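You operate a simulated robot arm through the tools that you are given. There is no shell and no other tool. Be economical: measure what you need, move in short steps, check, and stop when the job is done.

The job below is to be done with a simulated robot arm. You get a single attempt, and the scene is never put back.

TASK
Put the white yarn cone from the packing bench on the notepad. Then fetch the red clamp and stand it on the bottom shelf of the grey shelving. Then open the right drawer of the narrow bench. Keep to this order. Set down upright: red clamp.

Only the result counts: the job must be done as asked and must still hold three seconds after the hand-in. Knocking over, shifting, dropping, spilling or breaking anything else fails it.

THE ROBOT
A 7-joint arm with a fingered hand on a trunk, on a base that drives. Base frame: it is fixed to the floor where the robot stands at the start and does not move with it; the origin is under the middle of the robot, x ahead of it, y to its left, z up; the surface under the hand at the start is at about z = 0.8. Readings come in m, degrees, newtons and seconds.
With the tool pointing down near the work surface it reaches from about 0.4 to 0.74 m from the robot's upright axis, wherever it stands. Its first joint turns from -166.0 to 166.0 degrees. Places, roughly: bottom shelf of the grey shelving [-2.4, -2.7, 0.1]; right drawer of the narrow bench [0, 3.7, 0.7]. Payload 3.4 kg.
The TCP is the grasp point between the finger pads, 0.025 m short of the fingertips. In the tool frame z runs along the fingers and y along their closing line. Largest opening 0.088 m; the body of the gripper starts 0.029 m behind the TCP. The gripper is a hand of 3 fingers: y runs from the thumb to the fingers, the wrist lies at [-0.013, -0.106, -0.174] in the tool frame, and closing takes about 1.5 s.
Orientation is told as [roll, pitch, yaw] about the base's x, y, z axes, in that order, counted from this pose: with the fingers straight down and the wrist toward the robot, the tool's x, y and z point along [0, 1, 0], [1, 0, 0] and [0, 0, -1] of the base frame.

THE INTERFACE
- The arm moves only by the tool servo_tool. Its argument "rows" is a list of rows, each an object (a shift or turn left out is 0, a gripper value left out holds the last) with "delta_rot": the turn, a rotation vector about the tool's x, y, z in units of 6 degrees (1.0 is 6 degrees), a list of three; "offset": the shift along the tool's x, y, z in units of 50 mm (1.0 is 50 mm), a list of three. In form: [{"delta_rot": [ax, ay, az], "offset": [dx, dy, dz]}, ...]. A call has 1 to 12 rows; each row shifts and turns the commanded pose from where the row before left it, along the tool's axes as they then stand. "fingers" is the closure, from 0 (fully open) to 1 (shut), set as the call begins (left out, the last holds). A call with a number of a shift or a turn outside -1 to 1 is refused whole. A row lasts 0.2 s, in which the tool goes at most 0.05 m and 8.6 degrees; a call with a longer step from one row to the next is refused whole, and so is a gripper value outside its range. Where a pose cannot be reached the arm comes as near as it can. A force on the tool above 40 N (or 10 N above the force at the start of the call, whichever is more), or a blocked arm, ends the call early, and 0.2 s more pass. Each finger travels about 0.072 m/s and halts on what it meets, pressing with about 26 N; the grip force reading is that of the motor and also rises with nothing between the fingers. The clock runs only during rows and for 0.2 s after the last one: add rows that do not move to give the fingers time. It gives the time, the measured TCP pose, the force on the tool (base axes), the opening and the grip force at its end, in the units of the frame above (readings bear some noise), with the torque about the TCP (base axes, N m) and any sound that the robot's microphone picked up.
- Cameras (640 x 400 px; columns grow to the right, rows downward): "scene" is now at [0.0197, 0.1747, 1.4764]; the picture's right is [0.21, -0.98, 0.00], its down [-0.72, -0.15, -0.68] and it looks along [0.66, 0.14, -0.73] (base axes); focal length 250 px, centre (320, 200). "wrist" rides on the gripper at [0.058, -0.085, -0.099] in the tool frame; the picture's right is [-0.67, 0.35, -0.66], its down [-0.69, -0.63, 0.37] and it looks along [-0.28, 0.69, 0.66] (tool axes); focal length 261 px, centre (320, 200). There is no depth. A picture from a camera that has moved, and an enlarged one, comes with that camera's place and axes in the base frame and with its lens.
- get_image(camera): a new picture of that camera. It takes no simulated time.
- lift_body(by): slides the trunk up (or, below 0, down) by that many m; the arm and the scene camera ride with it, the base frame stays. It gives what a move gives, with no picture.
- base_move(legs): drives the robot by 1 to 6 legs, each [ahead, left, turn to the left] in m, m and degrees, along the robot's own axes; the way and the turn of a leg run together, so that a leg with both is an arc; at most 1.5 m and 180 degrees a leg. The arm and the cameras ride along, it lands a little off, and it stops where it bumps. It gives what a move gives.
- move_fingers(index, middle, thumb_bend, thumb_turn): sets how far each is bent, from 0 (flat) to 100 (curled in); at 30 the hand is open as for a grip, at 70 the pads meet at the TCP. One left out holds its place. A second passes; each finger stops where it meets its share of the squeeze, and holds until it gets a number again. A gripper value or a shape takes the hand back. It gives what a move gives, with no picture; readings hold the bend of each and the force on the fingers (four entries, about 0 where the hand has none), thumb and palm. thumb_turn goes from beside the hand (0) to across from the fingers (100), as for a grip.
- hand_shape(shape): the hand has 3 fingers and takes this shape, open, in about a second: jaw (thumb against the fingers, like two jaws); tri (thumb and two fingers); tip (a fingertip pinch); poke (one finger out to press); point (the index stretched); flat (the hand flat); cup (the hand cupped); fist (a fist). The gripper value then closes the fingers along that shape, each until it touches; the sizes above hold for jaw. It gives what a move gives, with no picture.
- aim_head(pan, tilt): turns the head with the scene camera to pan (to the left, within 155 degrees either way) and tilt (down, from -29 to 69), counted from straight ahead of the robot. It gives what a move gives.
- inspect(camera, box): a new picture of the part [left, top, right, bottom] of that camera's present view, enlarged. It takes no simulated time.
- finish_job(): hands the job in; it is judged then, once.

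Work in short steps. Places have to be worked out from the pictures, the camera data and where the tool is seen: move nearer, look again, correct. Check each grasp and each placing, and mend what went wrong. You have 165 turns and 120 pictures in all, those below and enlarged ones among them. Open the gripper and draw the arm clear of the work before you hand the job in, unless the task says otherwise; then end with one line.

The tools are called after "Request:" as name(argument=value, ...) on one line, values as JSON. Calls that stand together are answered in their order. servo_tool: Moves the arm, as the interface text tells. Its arguments: {"type":"object","properties":{"rows":{"type":"array","items":{"type":"object","properties":{"delta_rot":{"type":"array","items":{"type":"number"}},"offset":{"type":"array","items":{"type":"number"}}}}},"fingers":{"type":"number"}},"required":["rows"]} The other tools are called the same way: lift_body (by) slides the trunk up or down; hand_shape (shape) gives the hand a shape; move_fingers (index, middle, thumb_bend, thumb_turn) moves the fingers one by one; base_move (legs) drives the base; aim_head (pan, tilt) turns the head that bears the scene camera; get_image (camera) takes a picture; inspect (camera, box) takes an enlarged picture of a part of a camera's view; finish_job () hands the job in.

At the start:

```text
t: 0.0
position: [0.449, 0.1246, 1.0465]
tool_rot: [0.0, 0.1, 0.0]
force: [-0.1, -0.1, -0.2]
moment: [-0.01, -0.02, -0.02]
finger_gap: 0.0875
gripper_force: 0.0
shape: jaw
bend: [30.0, 30.0, 30.0, 98.0]
finger forces: [0.1, 0.0, 0.1, 0.1, 0.0, 0.1]
trunk travel left (down, up): [-0.5, 0.09]
robot x, y, heading: [0.0012, 0.0031, 0.3]
head pan, tilt: [11.9, 47.3]
```

scene: 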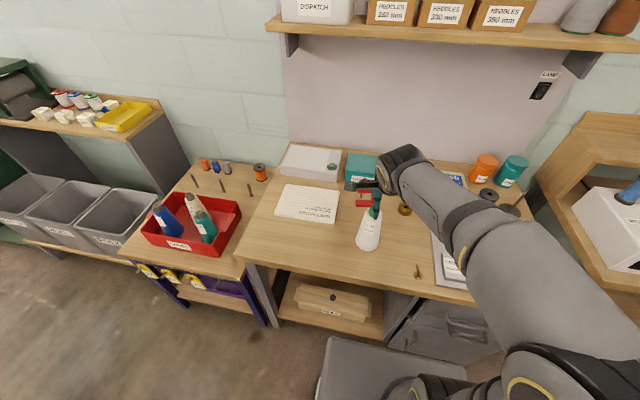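
wrist: 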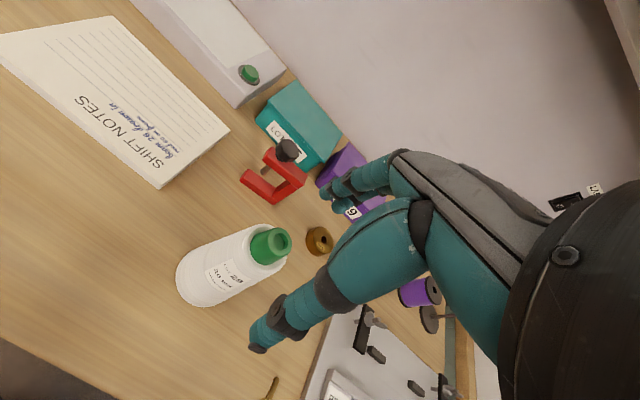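

The cone stands near (0.485, 0.118) with its top near z 0.95, and the notepad is centred near (0.60, 0.34). I move over the cone and look again.

Request:
servo_tool(rows=[{"offset": [-0.14, 0.72, 0]}, {"offset": [0, 0, 0.4]}, {}], fingers=0)

Request:
get_image(camera="wrist")

Request:
inspect(camera="scene", box=[240, 120, 480, 300])

```text
t: 0.8
position: [0.4845, 0.1187, 1.0259]
tool_rot: [0.0, 0.0, 0.0]
force: [0.3, 0.8, -0.2]
moment: [-0.01, 0.02, 0.0]
finger_gap: 0.0876
gripper_force: 0.0
shape: jaw
bend: [30.0, 30.0, 30.0, 98.0]
finger forces: [0.1, 0.1, 0.0, 0.0, 0.0, 0.1]
trunk travel left (down, up): [-0.5, 0.09]
robot x, y, heading: [-0.0006, 0.0018, -0.3]
head pan, tilt: [11.9, 47.3]
```

```text
117 pictures are left
camera wrist: at [0.4, 0.1766, 1.1242], right [0.35, -0.67, 0.66], down [-0.63, -0.69, -0.37], along [0.69, -0.28, -0.66], focal length 261 px, centre (320, 200)
```

wrist: 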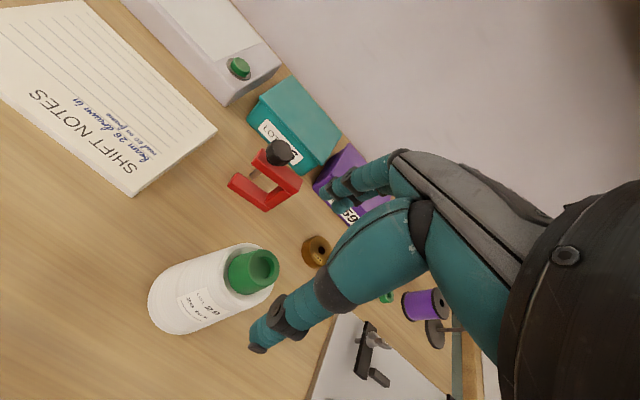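

```text
2.22 times, centred on (360, 210) of scene
camera zoom: at [0.0195, 0.1748, 1.4764], right [0.21, -0.98, 0.0], down [-0.72, -0.15, -0.68], along [0.66, 0.14, -0.73], focal length 555 px, centre (231, 178)
```

zoom: 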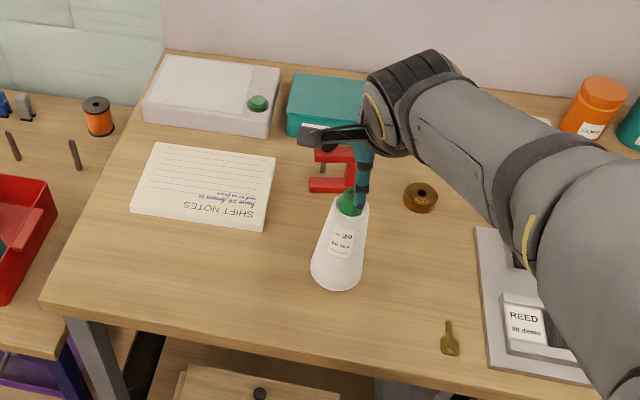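

Triangulating the two views puts the cone top at about (0.482, 0.123, 0.958). I centre on it and descend to z≈0.935, checking on the way.

Request:
servo_tool(rows=[{"offset": [0.08, -0.06, 0.4]}, {"offset": [0, 0, 0.6]}, {}])

Request:
get_image(camera="wrist")

Request:
inspect(camera="scene", box=[320, 150, 440, 260])

```text
t: 1.6
position: [0.4827, 0.1218, 0.9745]
tool_rot: [0.0, 0.0, -0.1]
force: [-0.7, -0.1, -0.4]
moment: [0.01, 0.01, -0.02]
finger_gap: 0.0878
gripper_force: 0.1
shape: jaw
bend: [30.0, 30.0, 30.0, 98.0]
finger forces: [0.0, 0.0, 0.1, 0.0, 0.1, 0.0]
trunk travel left (down, up): [-0.5, 0.09]
robot x, y, heading: [0.0024, 0.0043, -0.0]
head pan, tilt: [11.9, 47.3]
```

```text
115 pictures are left
camera wrist: at [0.3967, 0.1809, 1.0749], right [0.35, -0.67, 0.66], down [-0.63, -0.69, -0.37], along [0.69, -0.28, -0.66], focal length 261 px, centre (320, 200)
```

wrist: 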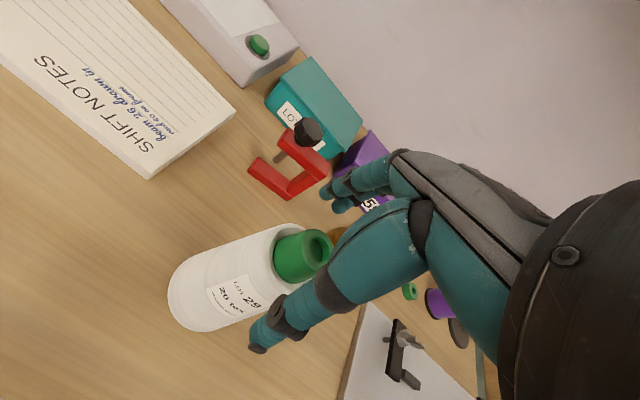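

```text
3.64 times, centred on (380, 205) of scene
camera zoom: at [0.0198, 0.1747, 1.4764], right [0.21, -0.98, 0.0], down [-0.72, -0.15, -0.68], along [0.66, 0.14, -0.73], focal length 908 px, centre (102, 182)
```

zoom: 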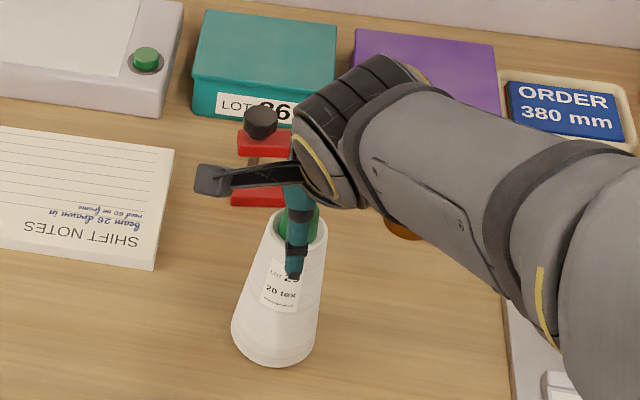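

The cone top sits between thumb and fingers. I go down 4 cm and close.

Request:
servo_tool(rows=[{"offset": [0, -0.03, 0.4]}, {"offset": [0, 0, 0.4]}, {}])

Request:
get_image(camera="wrist")

```text
t: 2.4
position: [0.4803, 0.1226, 0.9364]
tool_rot: [0.0, -0.1, -0.1]
force: [0.3, -0.3, 0.0]
moment: [-0.03, -0.04, 0.0]
finger_gap: 0.088
gripper_force: 0.0
shape: jaw
bend: [30.0, 30.0, 30.0, 98.0]
finger forces: [0.0, 0.0, 0.0, 0.0, 0.0, 0.0]
trunk travel left (down, up): [-0.5, 0.09]
robot x, y, heading: [-0.0012, 0.0005, -0.0]
head pan, tilt: [11.9, 47.3]
```

```text
113 pictures are left
camera wrist: at [0.3951, 0.1815, 1.0354], right [0.35, -0.67, 0.66], down [-0.63, -0.69, -0.37], along [0.69, -0.28, -0.66], focal length 261 px, centre (320, 200)
```

wrist: 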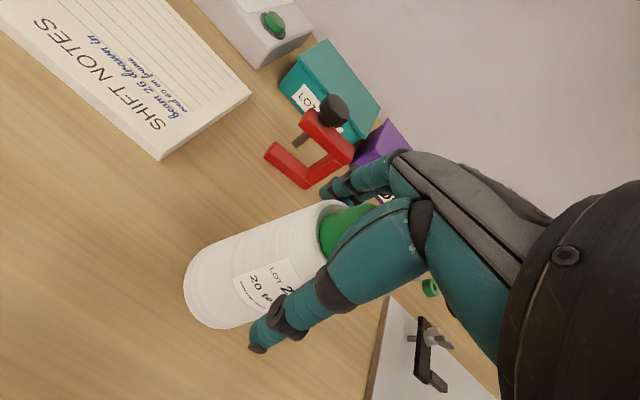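

No contact and the alignment is good. I close the fingers.

Request:
servo_tool(rows=[{}, {}, {}, {}, {}, {}, {}, {}], fingers=1)

Request:
get_image(camera="wrist")

```text
t: 4.2
position: [0.4801, 0.122, 0.9366]
tool_rot: [0.0, 0.0, 0.0]
force: [0.3, 0.2, 1.4]
moment: [0.02, 0.0, 0.04]
finger_gap: 0.0431
gripper_force: 25.9
shape: jaw
bend: [74.0, 45.0, 69.0, 100.0]
finger forces: [14.6, 8.5, 0.0, 0.0, 23.5, 0.1]
trunk travel left (down, up): [-0.5, 0.09]
robot x, y, heading: [-0.0024, -0.0014, 0.1]
head pan, tilt: [11.9, 47.3]
```

```text
112 pictures are left
camera wrist: at [0.395, 0.1815, 1.0356], right [0.35, -0.67, 0.66], down [-0.63, -0.69, -0.37], along [0.69, -0.28, -0.66], focal length 261 px, centre (320, 200)
```

wrist: 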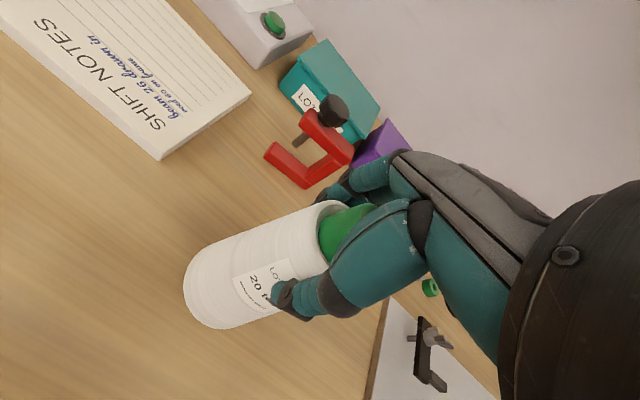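

Grip shows 26 N at a 43 mm gap. I lift gently to test the grasp.

Request:
servo_tool(rows=[{"offset": [0, 0, -0.3]}, {"offset": [0, 0, -0.4]}, {"offset": [0, 0, -0.4]}, {}])

Request:
get_image(camera="wrist")

Request:
inspect(camera="scene", box=[240, 120, 480, 300])

```text
t: 5.2
position: [0.4809, 0.1233, 0.9921]
tool_rot: [0.1, 0.0, 0.0]
force: [-0.3, 1.0, -3.2]
moment: [0.0, 0.02, 0.0]
finger_gap: 0.0432
gripper_force: 25.9
shape: jaw
bend: [74.0, 45.0, 69.0, 100.0]
finger forces: [14.4, 8.7, 0.0, 0.1, 23.4, 0.1]
trunk travel left (down, up): [-0.5, 0.09]
robot x, y, heading: [0.0007, 0.0011, -0.1]
head pan, tilt: [11.9, 47.3]
```

```text
111 pictures are left
camera wrist: at [0.3953, 0.1819, 1.091], right [0.35, -0.67, 0.66], down [-0.63, -0.69, -0.37], along [0.69, -0.28, -0.66], focal length 261 px, centre (320, 200)
```

wrist: 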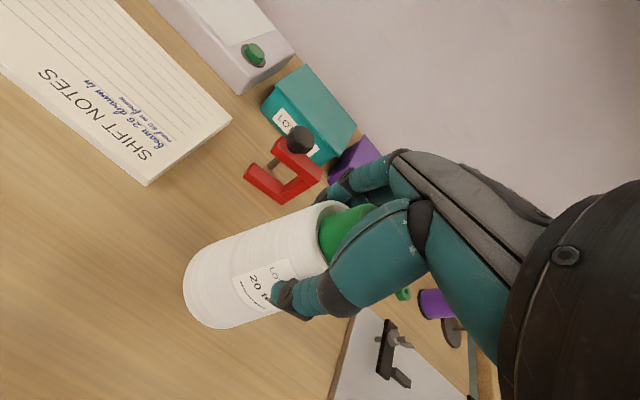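

```text
2.22 times, centred on (360, 210) of scene
camera zoom: at [0.0199, 0.1748, 1.4764], right [0.21, -0.98, 0.0], down [-0.72, -0.15, -0.68], along [0.66, 0.14, -0.73], focal length 555 px, centre (231, 178)
```

zoom: 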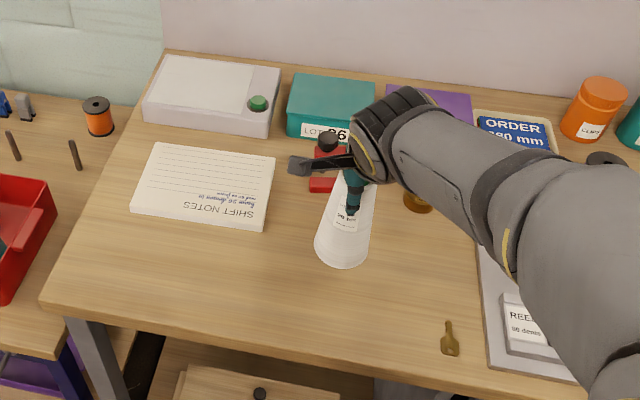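

The cone is held. I carry it at this height to above the notepad centre (~0.59, 0.335).

Request:
servo_tool(rows=[{"offset": [0.3, 0.15, -0.2]}, {"offset": [0.6, 0.3, -0.2]}, {"offset": [0.7, 0.35, 0]}, {"offset": [0.7, 0.35, 0]}, {"offset": [0.7, 0.35, 0]}, {"offset": [0.6, 0.35, 0]}, {"offset": [0.4, 0.25, 0]}, {"offset": [0.24, 0.08, 0]}, {}, {}])

Request:
get_image(camera="wrist")

Request:
inspect(camera="scene", box=[240, 120, 480, 300])

```text
t: 7.4
position: [0.5887, 0.3348, 1.011]
tool_rot: [0.1, 0.0, 0.0]
force: [1.1, 0.0, -2.8]
moment: [0.0, 0.01, 0.01]
finger_gap: 0.043
gripper_force: 26.6
shape: jaw
bend: [74.0, 45.0, 69.0, 100.0]
finger forces: [14.5, 8.9, 0.0, 0.1, 23.3, 0.0]
trunk travel left (down, up): [-0.5, 0.09]
robot x, y, heading: [0.0013, 0.0009, -0.2]
head pan, tilt: [11.9, 47.3]
```

```text
109 pictures are left
camera wrist: at [0.5037, 0.3945, 1.1098], right [0.35, -0.67, 0.66], down [-0.63, -0.69, -0.37], along [0.69, -0.28, -0.66], focal length 261 px, centre (320, 200)
```

wrist: 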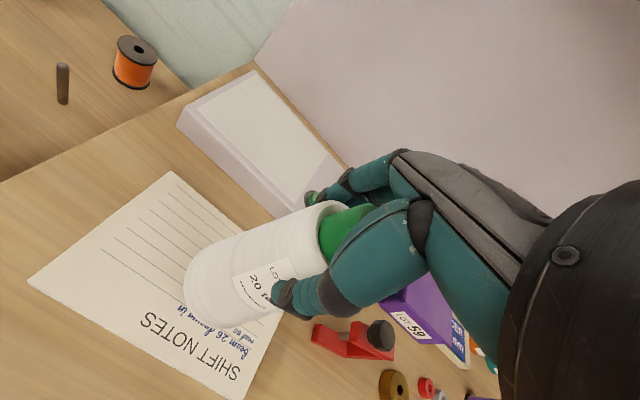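

```text
2.22 times, centred on (360, 210) of scene
camera zoom: at [0.02, 0.1749, 1.4764], right [0.21, -0.98, 0.0], down [-0.72, -0.15, -0.68], along [0.66, 0.14, -0.73], focal length 555 px, centre (231, 178)
```

zoom: 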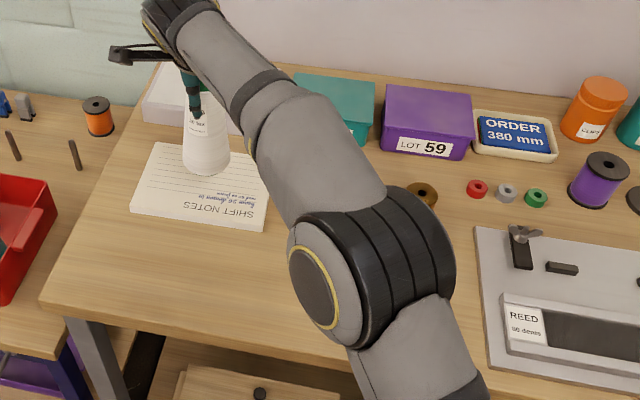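

The cone hangs over the pad (its bottom ≈0.874, pad ≈0.81–0.82). I shift slightly left and lower.

Request:
servo_tool(rows=[{"offset": [0.2, 0, 0.2]}, {"offset": [0, 0, 0.4]}, {"offset": [0, 0, 0.3]}, {}])

Request:
inspect(camera="scene", box=[260, 130, 360, 230])

Request:
get_image(camera="wrist")

```text
t: 8.4
position: [0.5893, 0.3431, 0.9666]
tool_rot: [0.1, -0.1, 0.1]
force: [-0.3, 0.0, -2.8]
moment: [0.02, 0.0, 0.01]
finger_gap: 0.043
gripper_force: 25.9
shape: jaw
bend: [74.0, 45.0, 69.0, 100.0]
finger forces: [14.6, 8.9, 0.1, 0.1, 23.2, 0.0]
trunk travel left (down, up): [-0.5, 0.09]
robot x, y, heading: [0.0036, -0.0013, -0.0]
head pan, tilt: [11.9, 47.3]
```

```text
4.00 times, centred on (310, 180) of scene
camera zoom: at [0.02, 0.175, 1.4764], right [0.21, -0.98, 0.0], down [-0.72, -0.15, -0.68], along [0.66, 0.14, -0.73], focal length 999 px, centre (360, 280)
```

zoom: 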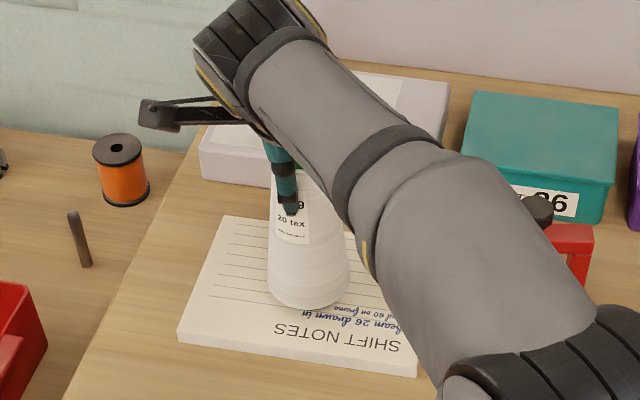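

```text
106 pictures are left
camera wrist: at [0.5043, 0.4029, 1.0655], right [0.35, -0.67, 0.66], down [-0.63, -0.69, -0.37], along [0.69, -0.28, -0.66], focal length 261 px, centre (320, 200)
```

wrist: 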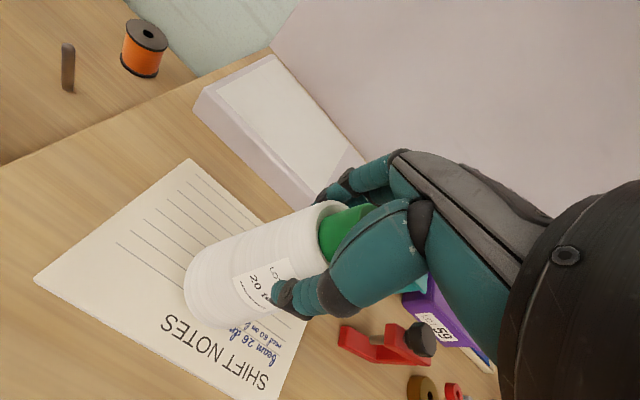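

Bottom ≈ 0.83 and centred over the pad. I lower in small steps, watching force.

Request:
servo_tool(rows=[{"offset": [0, 0, 0.12]}, {"offset": [0, 0, 0.1]}, {}])

```text
t: 9.2
position: [0.5889, 0.344, 0.9554]
tool_rot: [-0.1, 0.0, 0.0]
force: [0.0, 0.1, -2.4]
moment: [0.03, -0.02, 0.0]
finger_gap: 0.0429
gripper_force: 26.0
shape: jaw
bend: [74.0, 45.0, 69.0, 100.0]
finger forces: [14.6, 8.9, 0.0, 0.1, 23.2, 0.0]
trunk travel left (down, up): [-0.5, 0.09]
robot x, y, heading: [-0.0009, -0.0015, -0.1]
head pan, tilt: [11.9, 47.3]
```

Still hanging free (-2.4 N). Lower 4 mm more.

Request:
servo_tool(rows=[{"offset": [0, 0, 0.08]}, {}])

Request:
inspect(camera="scene", box=[260, 130, 360, 230])

```text
t: 9.8
position: [0.5889, 0.3446, 0.9525]
tool_rot: [0.2, 0.0, -0.1]
force: [0.9, 0.5, 3.8]
moment: [0.0, -0.02, 0.03]
finger_gap: 0.0428
gripper_force: 26.2
shape: jaw
bend: [74.0, 45.0, 69.0, 100.0]
finger forces: [15.5, 9.3, 0.0, 0.1, 24.0, 0.0]
trunk travel left (down, up): [-0.5, 0.09]
robot x, y, heading: [0.0003, 0.0002, -0.1]
head pan, tilt: [11.9, 47.3]
```

```text
4.00 times, centred on (310, 180) of scene
camera zoom: at [0.0194, 0.1746, 1.4765], right [0.21, -0.98, 0.0], down [-0.72, -0.15, -0.68], along [0.66, 0.14, -0.73], focal length 999 px, centre (360, 280)
```

zoom: 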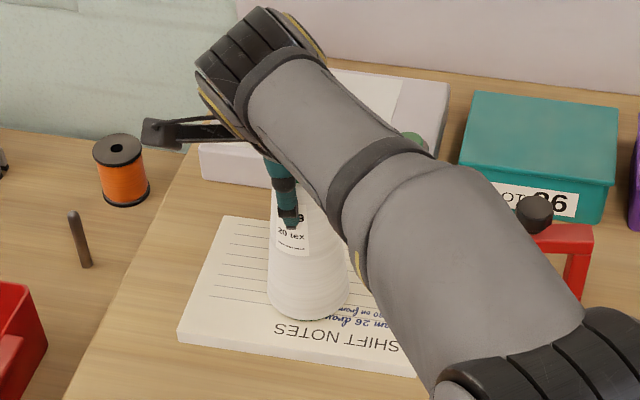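

Contact (force turned to +3.8 N). Open the fingers and then rise straight up.

Request:
servo_tool(rows=[{}, {}, {}, {}, {}, {}], fingers=0)

Request:
servo_tool(rows=[{"offset": [0, 0, -0.3]}, {"offset": [0, 0, -0.6]}, {"offset": [0, 0, -0.8]}, {"offset": [0, 0, -0.6]}, {}])

Request:
get_image(camera="wrist")

Request:
inspect(camera="scene", box=[240, 120, 480, 300])

```text
t: 11.2
position: [0.5898, 0.3432, 0.952]
tool_rot: [-0.1, 0.0, 0.0]
force: [1.0, -0.8, -0.1]
moment: [-0.02, 0.0, 0.0]
finger_gap: 0.0876
gripper_force: 0.1
shape: jaw
bend: [30.0, 30.0, 30.0, 98.0]
finger forces: [0.0, 0.0, 0.1, 0.0, 0.1, 0.1]
trunk travel left (down, up): [-0.5, 0.09]
robot x, y, heading: [0.0054, -0.0023, 0.0]
head pan, tilt: [11.9, 47.3]
```

```text
t: 12.4
position: [0.5873, 0.343, 1.0646]
tool_rot: [0.0, 0.0, 0.0]
force: [-0.6, 0.3, -0.9]
moment: [-0.01, -0.01, 0.01]
finger_gap: 0.0877
gripper_force: 0.0
shape: jaw
bend: [30.0, 30.0, 30.0, 98.0]
finger forces: [0.0, 0.0, 0.0, 0.0, 0.1, 0.0]
trunk travel left (down, up): [-0.5, 0.09]
robot x, y, heading: [-0.0001, 0.006, -0.1]
head pan, tilt: [11.9, 47.3]
```

```text
104 pictures are left
camera wrist: at [0.5009, 0.4019, 1.164], right [0.35, -0.67, 0.66], down [-0.63, -0.69, -0.36], along [0.69, -0.29, -0.66], focal length 261 px, centre (320, 200)
```

wrist: 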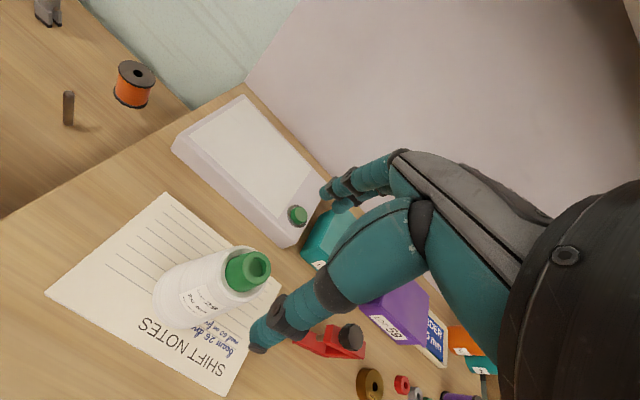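

```text
2.22 times, centred on (360, 210) of scene
camera zoom: at [0.0198, 0.1748, 1.4764], right [0.21, -0.98, 0.0], down [-0.72, -0.15, -0.68], along [0.66, 0.14, -0.73], focal length 555 px, centre (231, 178)
```

zoom: 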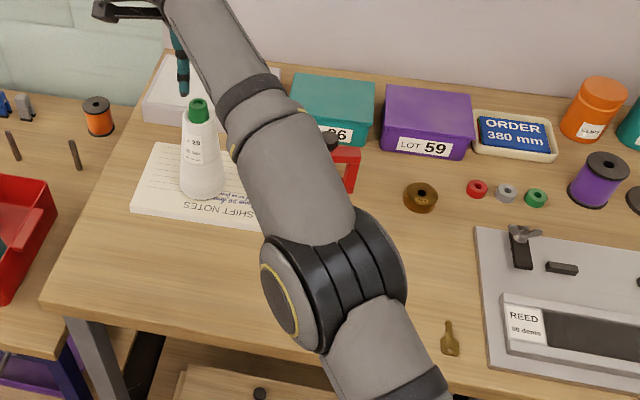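

The cone stands on the notepad. Before picking the clamp I look at the shelving and the narrow bench to plan the grasp.

Request:
aim_head(pan=-132, tilt=18)

Request:
get_image(camera="scene")

Request:
inspect(camera="scene", box=[220, 120, 420, 280])

Request:
aim_head(pan=90, tilt=15)

Request:
get_image(camera="scene")

Request:
aim_head(pan=180, tilt=30)

Request:
get_image(camera="scene")

```text
t: 14.7
position: [0.5855, 0.3434, 1.0663]
tool_rot: [0.0, 0.0, 0.1]
force: [0.2, 0.0, 0.1]
moment: [0.0, -0.01, -0.01]
finger_gap: 0.0876
gripper_force: 0.1
shape: jaw
bend: [30.0, 30.0, 30.0, 98.0]
finger forces: [0.0, 0.0, 0.0, 0.0, 0.0, 0.0]
trunk travel left (down, up): [-0.5, 0.09]
robot x, y, heading: [-0.0012, 0.0026, -0.2]
head pan, tilt: [-132.0, 18.0]
```

```text
102 pictures are left
camera scene: at [-0.1204, 0.089, 1.5215], right [-0.74, 0.67, 0.0], down [0.21, 0.23, -0.95], along [-0.64, -0.71, -0.31], focal length 250 px, centre (320, 200)
```

scene: 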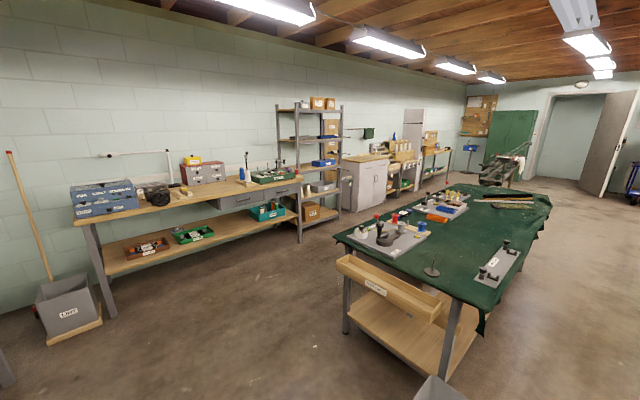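

```text
2.50 times, centred on (320, 200) of scene
camera zoom: at [-0.1204, 0.089, 1.5215], right [-0.74, 0.67, 0.0], down [0.21, 0.23, -0.95], along [-0.64, -0.71, -0.31], focal length 624 px, centre (320, 200)
```

zoom: 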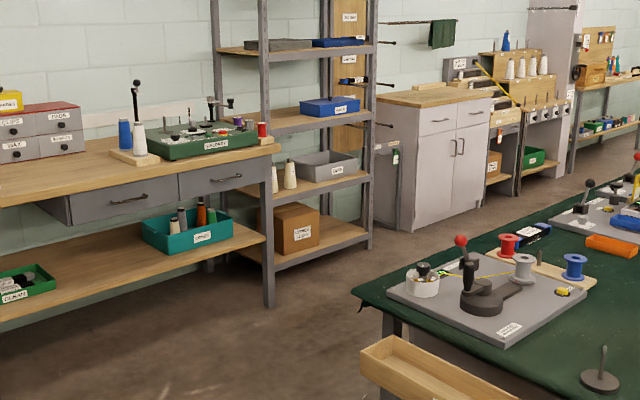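

```text
t: 17.9
position: [0.5871, 0.3433, 1.0658]
tool_rot: [0.0, 0.0, 0.0]
force: [0.0, -0.2, 0.8]
moment: [-0.02, 0.0, -0.01]
finger_gap: 0.0876
gripper_force: 0.1
shape: jaw
bend: [30.0, 30.0, 30.0, 98.0]
finger forces: [0.0, 0.1, 0.1, 0.1, 0.1, 0.1]
trunk travel left (down, up): [-0.5, 0.09]
robot x, y, heading: [-0.0003, -0.0001, 0.0]
head pan, tilt: [90.0, 15.0]
```

```text
100 pictures are left
camera scene: at [-0.058, 0.2518, 1.5264], right [1.0, 0.0, 0.0], down [0.0, -0.26, -0.97], along [0.0, 0.97, -0.26], focal length 250 px, centre (320, 200)
```

scene: 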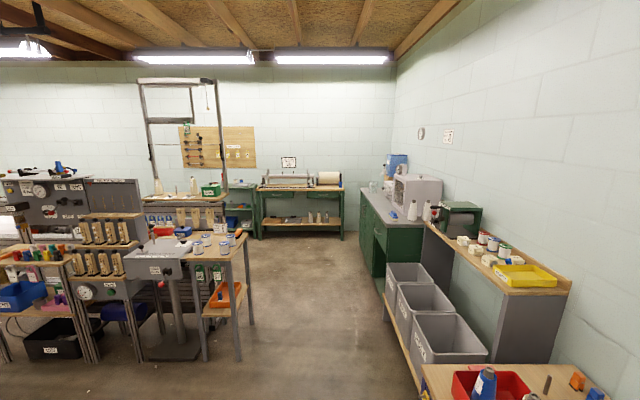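

```text
t: 19.2
position: [0.5858, 0.3425, 1.0653]
tool_rot: [0.0, 0.0, 0.1]
force: [0.4, 0.3, 0.7]
moment: [-0.02, -0.01, 0.0]
finger_gap: 0.0878
gripper_force: 0.1
shape: jaw
bend: [30.0, 30.0, 30.0, 98.0]
finger forces: [0.0, 0.1, 0.0, 0.0, 0.0, 0.1]
trunk travel left (down, up): [-0.5, 0.09]
robot x, y, heading: [-0.0008, -0.0009, 0.1]
head pan, tilt: [154.7, 30.0]
```

```text
99 pictures are left
camera scene: at [-0.1397, 0.1971, 1.5022], right [0.43, 0.9, 0.0], down [0.45, -0.21, -0.87], along [-0.78, 0.37, -0.5], focal length 250 px, centre (320, 200)
```

scene: 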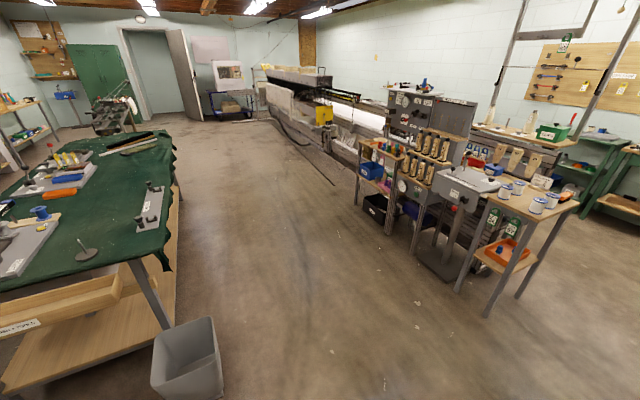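

The shelving front is near y≈-2.35, x -1.9…-2.83, with free space on the bottom shelf's right part, and the aisle is wide enough. A top-down grasp of the clamp across its thickness will do near the shelf's front edge. I bring the hand over the clamp and look.

Request:
servo_tool(rows=[{"offset": [0, 0, -0.4]}, {"offset": [-0.6, -0.1, 0]}, {"offset": [-0.8, 0, 0]}, {"offset": [-0.8, 0, 0]}, {"offset": [-0.8, 0, 0]}, {"offset": [-0.8, 0, 0]}, {}])

Request:
aim_head(pan=0, tilt=47)

Request:
get_image(camera="wrist")

Request:
get_image(camera="scene")

```text
t: 20.8
position: [0.5744, 0.1462, 1.0799]
tool_rot: [-0.1, 0.0, 0.0]
force: [-1.0, -0.9, -0.9]
moment: [0.0, -0.01, 0.03]
finger_gap: 0.0877
gripper_force: 0.0
shape: jaw
bend: [30.0, 30.0, 30.0, 98.0]
finger forces: [0.0, 0.1, 0.0, 0.0, 0.0, 0.0]
out of reach, approached as far as the arm can: row 1
trunk travel left (down, up): [-0.5, 0.09]
robot x, y, heading: [0.0006, 0.0015, 0.3]
head pan, tilt: [154.7, 30.0]
```

```text
t: 23.2
position: [0.5736, 0.147, 1.0782]
tool_rot: [0.0, 0.0, 0.1]
force: [-0.6, 0.1, 0.2]
moment: [0.01, 0.02, -0.01]
finger_gap: 0.0876
gripper_force: 0.0
shape: jaw
bend: [30.0, 30.0, 30.0, 98.0]
finger forces: [0.0, 0.0, 0.1, 0.0, 0.1, 0.1]
trunk travel left (down, up): [-0.5, 0.09]
robot x, y, heading: [-0.0013, 0.0007, -0.1]
head pan, tilt: [0.0, 47.0]
```

```text
98 pictures are left
camera wrist: at [0.4888, 0.2057, 1.178], right [0.35, -0.67, 0.66], down [-0.63, -0.69, -0.37], along [0.69, -0.28, -0.66], focal length 261 px, centre (320, 200)
```

wrist: 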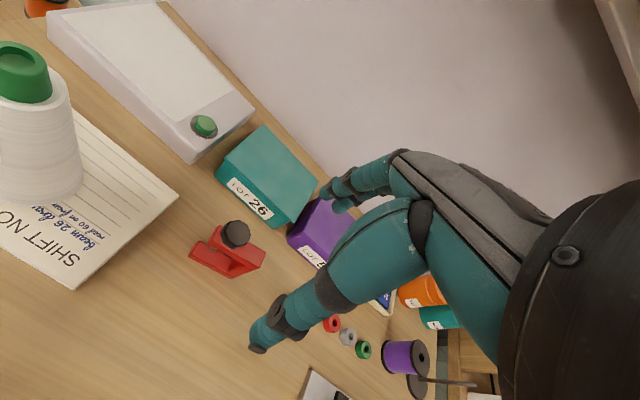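

```text
97 pictures are left
camera scene: at [0.0216, 0.1584, 1.4768], right [0.0, -1.0, 0.0], down [-0.73, 0.0, -0.68], along [0.68, 0.0, -0.73], focal length 250 px, centre (320, 200)
```

scene: 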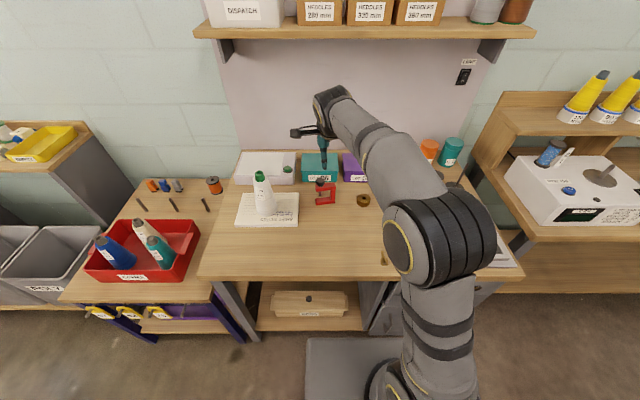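

Request:
inspect(camera="wrist", box=[160, 190, 320, 290])

Request:
inspect(camera="scene", box=[270, 120, 390, 220])

```text
4.00 times, centred on (240, 240) of wrist
camera zoom: at [0.4888, 0.2057, 1.178], right [0.35, -0.67, 0.66], down [-0.63, -0.69, -0.37], along [0.69, -0.28, -0.66], focal length 1043 px, centre (640, 40)
```

zoom: 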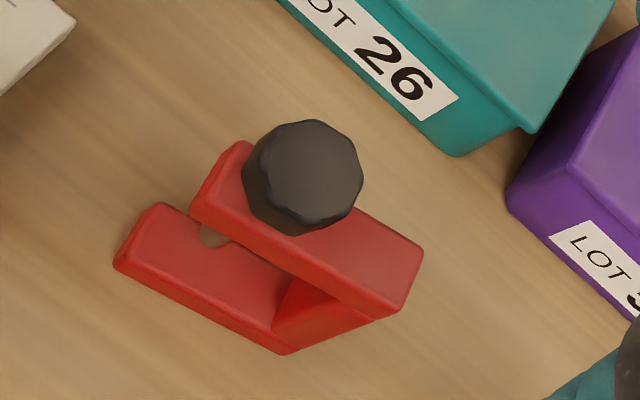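

```text
4.00 times, centred on (330, 170) of scene
camera zoom: at [0.0216, 0.1584, 1.4768], right [0.0, -1.0, 0.0], down [-0.73, 0.0, -0.68], along [0.68, 0.0, -0.73], focal length 999 px, centre (280, 320)
```

zoom: 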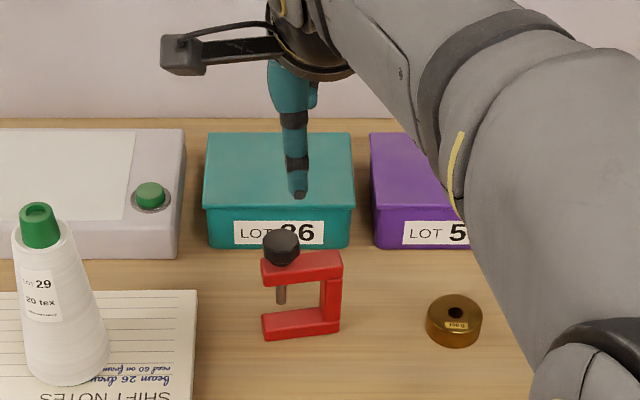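

The clamp stands upright with its bar along ~y (yawed ~9°), spine near y≈0.11, knob at (0.648, 0.157), top ≈0.88. I position over the spine side, yaw 9°, and descend part way.

Request:
servo_tool(rows=[{"offset": [-0.29, 0.69, 0]}, {"offset": [-0.29, 0.69, 0]}, {"delta_rot": [0, 0, -0.8]}, {"delta_rot": [0, 0, -0.7]}, {"offset": [0, 0, 0.8]}, {"offset": [0, 0, 0.8]}, {"offset": [0, 0, 0.8]}, {}])

Request:
get_image(camera="wrist")

Request:
inspect(camera="scene", box=[270, 120, 390, 220])

```text
t: 25.0
position: [0.6426, 0.1192, 0.961]
tool_rot: [0.0, 0.0, 8.9]
force: [0.2, -0.5, -0.4]
moment: [0.0, -0.02, -0.03]
finger_gap: 0.0877
gripper_force: 0.0
shape: jaw
bend: [30.0, 30.0, 30.0, 98.0]
finger forces: [0.0, 0.0, 0.0, 0.0, 0.0, 0.0]
trunk travel left (down, up): [-0.5, 0.09]
robot x, y, heading: [-0.001, 0.0021, 0.2]
head pan, tilt: [0.0, 47.0]
```

```text
94 pictures are left
camera wrist: at [0.5494, 0.164, 1.0589], right [0.45, -0.61, 0.66], down [-0.51, -0.78, -0.37], along [0.73, -0.17, -0.66], focal length 261 px, centre (320, 200)
```

wrist: 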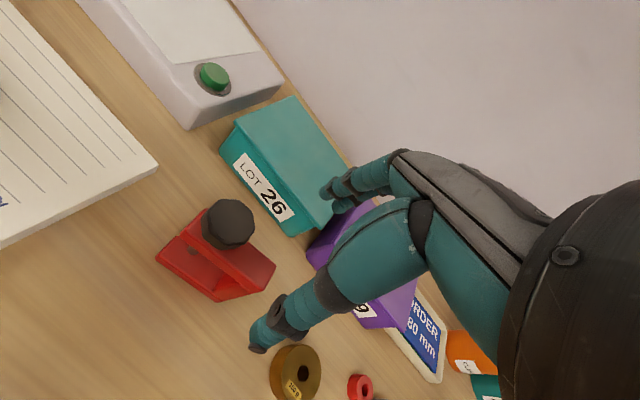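

```text
4.00 times, centred on (330, 170) of scene
camera zoom: at [0.0217, 0.1584, 1.4768], right [0.0, -1.0, 0.0], down [-0.73, 0.0, -0.68], along [0.68, 0.0, -0.73], focal length 999 px, centre (280, 320)
```

zoom: 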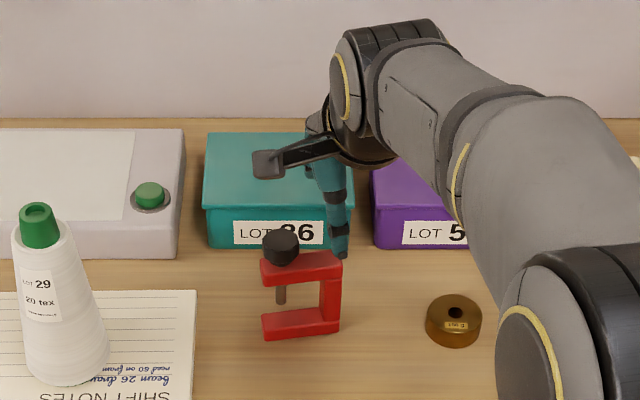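

Alignment is close. I shift a touch (x+5 mm, y-6 mm to clear the knob) and descend to z≈0.875.

Request:
servo_tool(rows=[{"offset": [-0.13, 0.08, 0], "delta_rot": [0, 0, -0.2]}, {"offset": [0, 0, 0.6]}, {"offset": [0, 0, 0.5]}, {"offset": [0, 0, 0.3]}, {"offset": [0, 0, 0.2]}, {}])

Request:
get_image(camera="wrist")

Request:
inspect(camera="scene", box=[270, 120, 390, 220])

```text
t: 26.4
position: [0.6486, 0.1133, 0.8807]
tool_rot: [0.0, 0.0, 10.2]
force: [0.1, -0.6, -0.1]
moment: [0.01, 0.03, 0.02]
finger_gap: 0.0878
gripper_force: 0.0
shape: jaw
bend: [30.0, 30.0, 30.0, 98.0]
finger forces: [0.1, 0.1, 0.1, 0.0, 0.1, 0.1]
trunk travel left (down, up): [-0.5, 0.09]
robot x, y, heading: [0.0021, 0.0011, 0.0]
head pan, tilt: [0.0, 47.0]
```

```text
92 pictures are left
camera wrist: at [0.5539, 0.1561, 0.9792], right [0.46, -0.6, 0.66], down [-0.5, -0.79, -0.37], along [0.73, -0.16, -0.66], focal length 261 px, centre (320, 200)
```

wrist: 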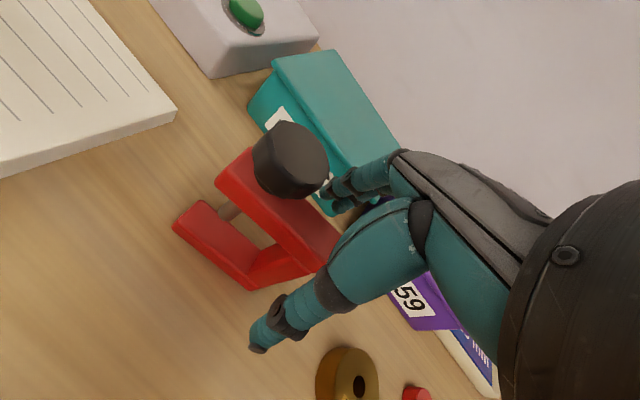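

```text
4.00 times, centred on (330, 170) of scene
camera zoom: at [0.0217, 0.1584, 1.4768], right [0.0, -1.0, 0.0], down [-0.73, 0.0, -0.68], along [0.68, 0.0, -0.73], focal length 999 px, centre (280, 320)
```

zoom: 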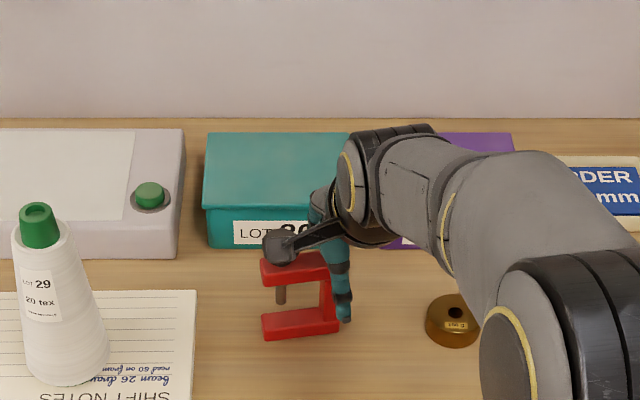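

Everything is clear; I shift 5 mm toward +y so both fingers and thumb land on the spine/top bar, go down 4 mm, and close.

Request:
servo_tool(rows=[{"offset": [0.1, 0, 0]}, {"offset": [0, 0, 0.1]}, {}])

Request:
servo_tool(rows=[{}, {}, {}, {}, {}, {}, {}, {}], fingers=1)

Request:
get_image(camera="wrist")

Request:
inspect(camera="scene", box=[270, 120, 390, 220])

```text
t: 27.2
position: [0.6471, 0.1162, 0.8757]
tool_rot: [0.1, -0.1, 10.2]
force: [-0.8, 0.5, -0.9]
moment: [0.02, 0.0, -0.02]
finger_gap: 0.0878
gripper_force: 0.1
shape: jaw
bend: [30.0, 30.0, 30.0, 98.0]
finger forces: [0.1, 0.1, 0.0, 0.0, 0.0, 0.0]
trunk travel left (down, up): [-0.5, 0.09]
robot x, y, heading: [0.0003, 0.0007, 0.1]
head pan, tilt: [0.0, 47.0]
```

```text
t: 29.0
position: [0.6479, 0.117, 0.8754]
tool_rot: [0.1, 0.0, 10.3]
force: [0.7, 1.1, 1.5]
moment: [0.02, -0.1, 0.0]
finger_gap: 0.0178
gripper_force: 25.8
shape: jaw
bend: [73.0, 61.0, 75.0, 100.0]
finger forces: [14.1, 9.5, 0.0, 0.1, 22.5, 0.1]
trunk travel left (down, up): [-0.5, 0.09]
robot x, y, heading: [0.0031, -0.0001, 0.0]
head pan, tilt: [0.0, 47.0]
```

```text
90 pictures are left
camera wrist: at [0.5531, 0.1604, 0.9743], right [0.46, -0.6, 0.66], down [-0.5, -0.79, -0.37], along [0.73, -0.16, -0.66], focal length 261 px, centre (320, 200)
```

wrist: 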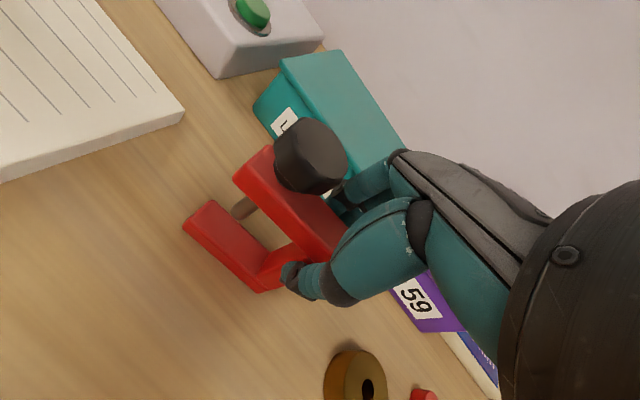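

```text
4.00 times, centred on (330, 170) of scene
camera zoom: at [0.0216, 0.1584, 1.4768], right [0.0, -1.0, 0.0], down [-0.73, 0.0, -0.68], along [0.68, 0.0, -0.73], focal length 999 px, centre (280, 320)
```

zoom: 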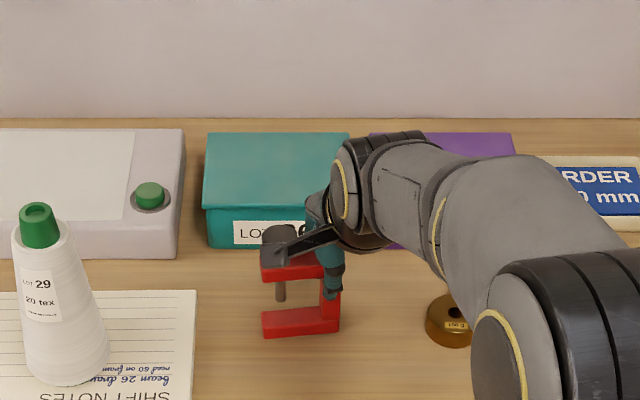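

Gripped (18 mm gap, 26 N) and the clamp stayed upright. I lift straight up.

Request:
servo_tool(rows=[{"offset": [0, 0, -0.3]}, {"offset": [0, 0, -0.5]}, {"offset": [0, 0, -0.6]}, {"offset": [0, 0, -0.6]}, {}])

Request:
get_image(camera="wrist")

Request:
inspect(camera="scene", box=[240, 100, 400, 220])

```text
t: 30.2
position: [0.6475, 0.1169, 0.9773]
tool_rot: [0.0, 0.1, 10.3]
force: [0.0, 0.6, -2.9]
moment: [-0.09, -0.01, 0.03]
finger_gap: 0.0176
gripper_force: 26.3
shape: jaw
bend: [72.0, 61.0, 75.0, 100.0]
finger forces: [14.2, 9.6, 0.0, 0.0, 22.7, 0.0]
trunk travel left (down, up): [-0.5, 0.09]
robot x, y, heading: [-0.0014, 0.001, -0.1]
head pan, tilt: [0.0, 47.0]
```

```text
88 pictures are left
camera wrist: at [0.5536, 0.1605, 1.0759], right [0.46, -0.6, 0.66], down [-0.5, -0.79, -0.37], along [0.73, -0.16, -0.66], focal length 261 px, centre (320, 200)
```

wrist: 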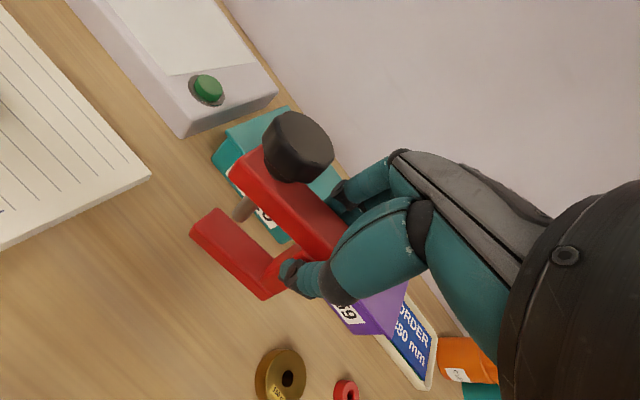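

```text
3.33 times, centred on (320, 160) of scene
camera zoom: at [0.022, 0.1584, 1.4767], right [0.0, -1.0, 0.0], down [-0.73, 0.0, -0.68], along [0.68, 0.0, -0.73], focal length 832 px, centre (320, 333)
```

zoom: 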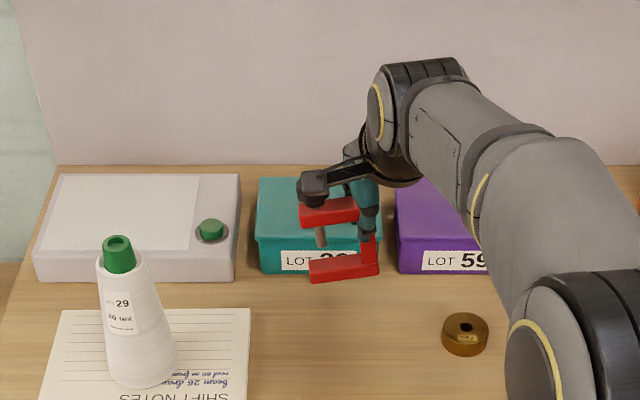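

The clamp is held level. I retract the arm to a compact carrying pose, then back off from the bench.

Request:
servo_tool(rows=[{"offset": [0.1, -0.5, -0.3]}, {"offset": [0.12, -0.7, -0.3]}, {"offset": [0.12, -0.7, -0.2]}, {"offset": [0.12, -0.7, -0.2]}, {"offset": [0.12, -0.7, 0]}, {"offset": [0.1, -0.5, 0]}, {}])

Request:
base_move(legs=[[-0.6, 0, 0]])

Request:
aim_head(pan=-90, tilt=35)

Request:
get_image(camera="scene")

```text
t: 31.8
position: [0.4546, 0.1151, 1.0276]
tool_rot: [0.0, 0.0, 10.1]
force: [-0.3, -0.3, -2.7]
moment: [-0.05, -0.02, -0.03]
finger_gap: 0.0174
gripper_force: 26.0
shape: jaw
bend: [72.0, 62.0, 75.0, 100.0]
finger forces: [14.4, 9.5, 0.1, 0.0, 22.7, 0.1]
trunk travel left (down, up): [-0.5, 0.09]
robot x, y, heading: [-0.0015, -0.0009, -0.0]
head pan, tilt: [0.0, 47.0]
```

```text
t: 35.2
position: [-0.1587, 0.118, 1.0252]
tool_rot: [0.1, 0.0, 10.5]
force: [0.1, 0.1, -2.0]
moment: [-0.08, -0.01, 0.0]
finger_gap: 0.0175
gripper_force: 25.8
shape: jaw
bend: [72.0, 62.0, 75.0, 100.0]
finger forces: [14.4, 9.4, 0.0, 0.1, 22.8, 0.0]
trunk travel left (down, up): [-0.5, 0.09]
robot x, y, heading: [-0.6157, -0.0051, 0.3]
head pan, tilt: [0.0, 47.0]
```

```text
t: 36.9
position: [-0.1607, 0.1165, 1.0261]
tool_rot: [0.0, 0.0, 10.4]
force: [0.4, 0.2, -3.6]
moment: [-0.07, -0.03, -0.04]
finger_gap: 0.0175
gripper_force: 25.7
shape: jaw
bend: [72.0, 62.0, 75.0, 100.0]
finger forces: [14.5, 9.4, 0.0, 0.0, 22.7, 0.0]
trunk travel left (down, up): [-0.5, 0.09]
robot x, y, heading: [-0.6103, -0.0013, 0.6]
head pan, tilt: [-90.0, 35.0]
```

```text
86 pictures are left
camera scene: at [-0.6722, 0.0685, 1.4944], right [-1.0, -0.01, 0.0], down [0.0, 0.57, -0.82], along [0.0, -0.82, -0.57], focal length 250 px, centre (320, 200)
```

scene: 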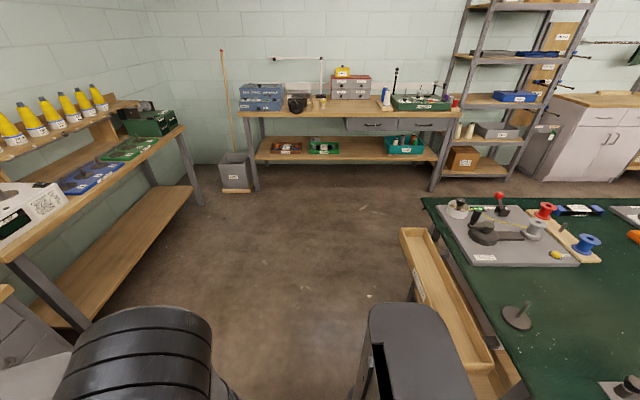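

The way is clear. I turn right 90° and drive down the aisle to about y=-1.6.

Request:
base_move(legs=[[0, 0, -90], [1.3, 0, 0], [0.3, 0, 0]])

Request:
aim_head(pan=-50, tilt=30)

Request:
get_image(camera="scene")

Request:
get_image(camera="wrist")

```text
t: 38.2
position: [-0.148, 0.053, 1.0267]
tool_rot: [-0.1, 0.2, 2.6]
force: [0.2, 0.5, -3.1]
moment: [-0.04, 0.03, 0.02]
finger_gap: 0.0176
gripper_force: 26.1
shape: jaw
bend: [72.0, 62.0, 75.0, 100.0]
finger forces: [14.4, 9.3, 0.1, 0.1, 22.6, 0.0]
trunk travel left (down, up): [-0.5, 0.09]
robot x, y, heading: [-0.615, -0.0037, -7.7]
head pan, tilt: [-90.0, 35.0]
stopped in leg 1: the robot was blocked; the commanded pose is now the measured one
```

```text
t: 39.3
position: [-0.1468, 0.0524, 1.0253]
tool_rot: [0.0, -0.1, 2.5]
force: [0.5, 0.1, -2.8]
moment: [-0.08, -0.01, 0.0]
finger_gap: 0.0177
gripper_force: 26.0
shape: jaw
bend: [72.0, 62.0, 75.0, 100.0]
finger forces: [14.4, 9.4, 0.0, 0.0, 22.6, 0.0]
trunk travel left (down, up): [-0.5, 0.09]
robot x, y, heading: [-0.6168, -0.0023, -7.4]
head pan, tilt: [-50.0, 30.0]
```

```text
85 pictures are left
camera scene: at [-0.6018, 0.087, 1.5022], right [-0.85, -0.53, 0.0], down [-0.27, 0.42, -0.87], along [0.46, -0.73, -0.5], focal length 250 px, centre (320, 200)
```

scene: 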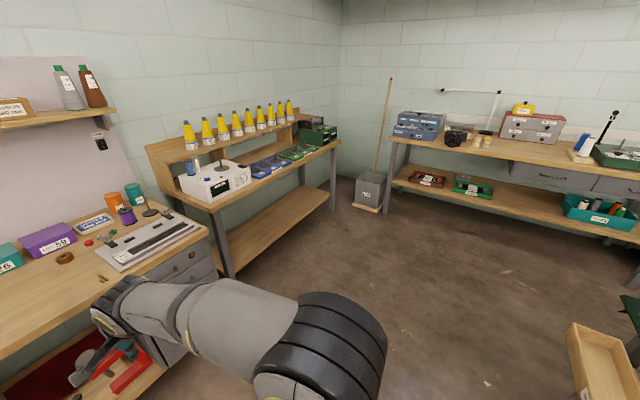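

```text
84 pictures are left
camera wrist: at [-0.2348, 0.1078, 1.1252], right [0.38, -0.65, 0.66], down [-0.6, -0.71, -0.37], along [0.71, -0.25, -0.66], focal length 261 px, centre (320, 200)
```

wrist: 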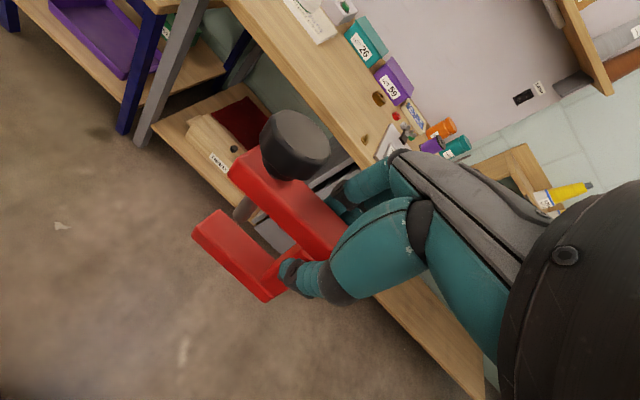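

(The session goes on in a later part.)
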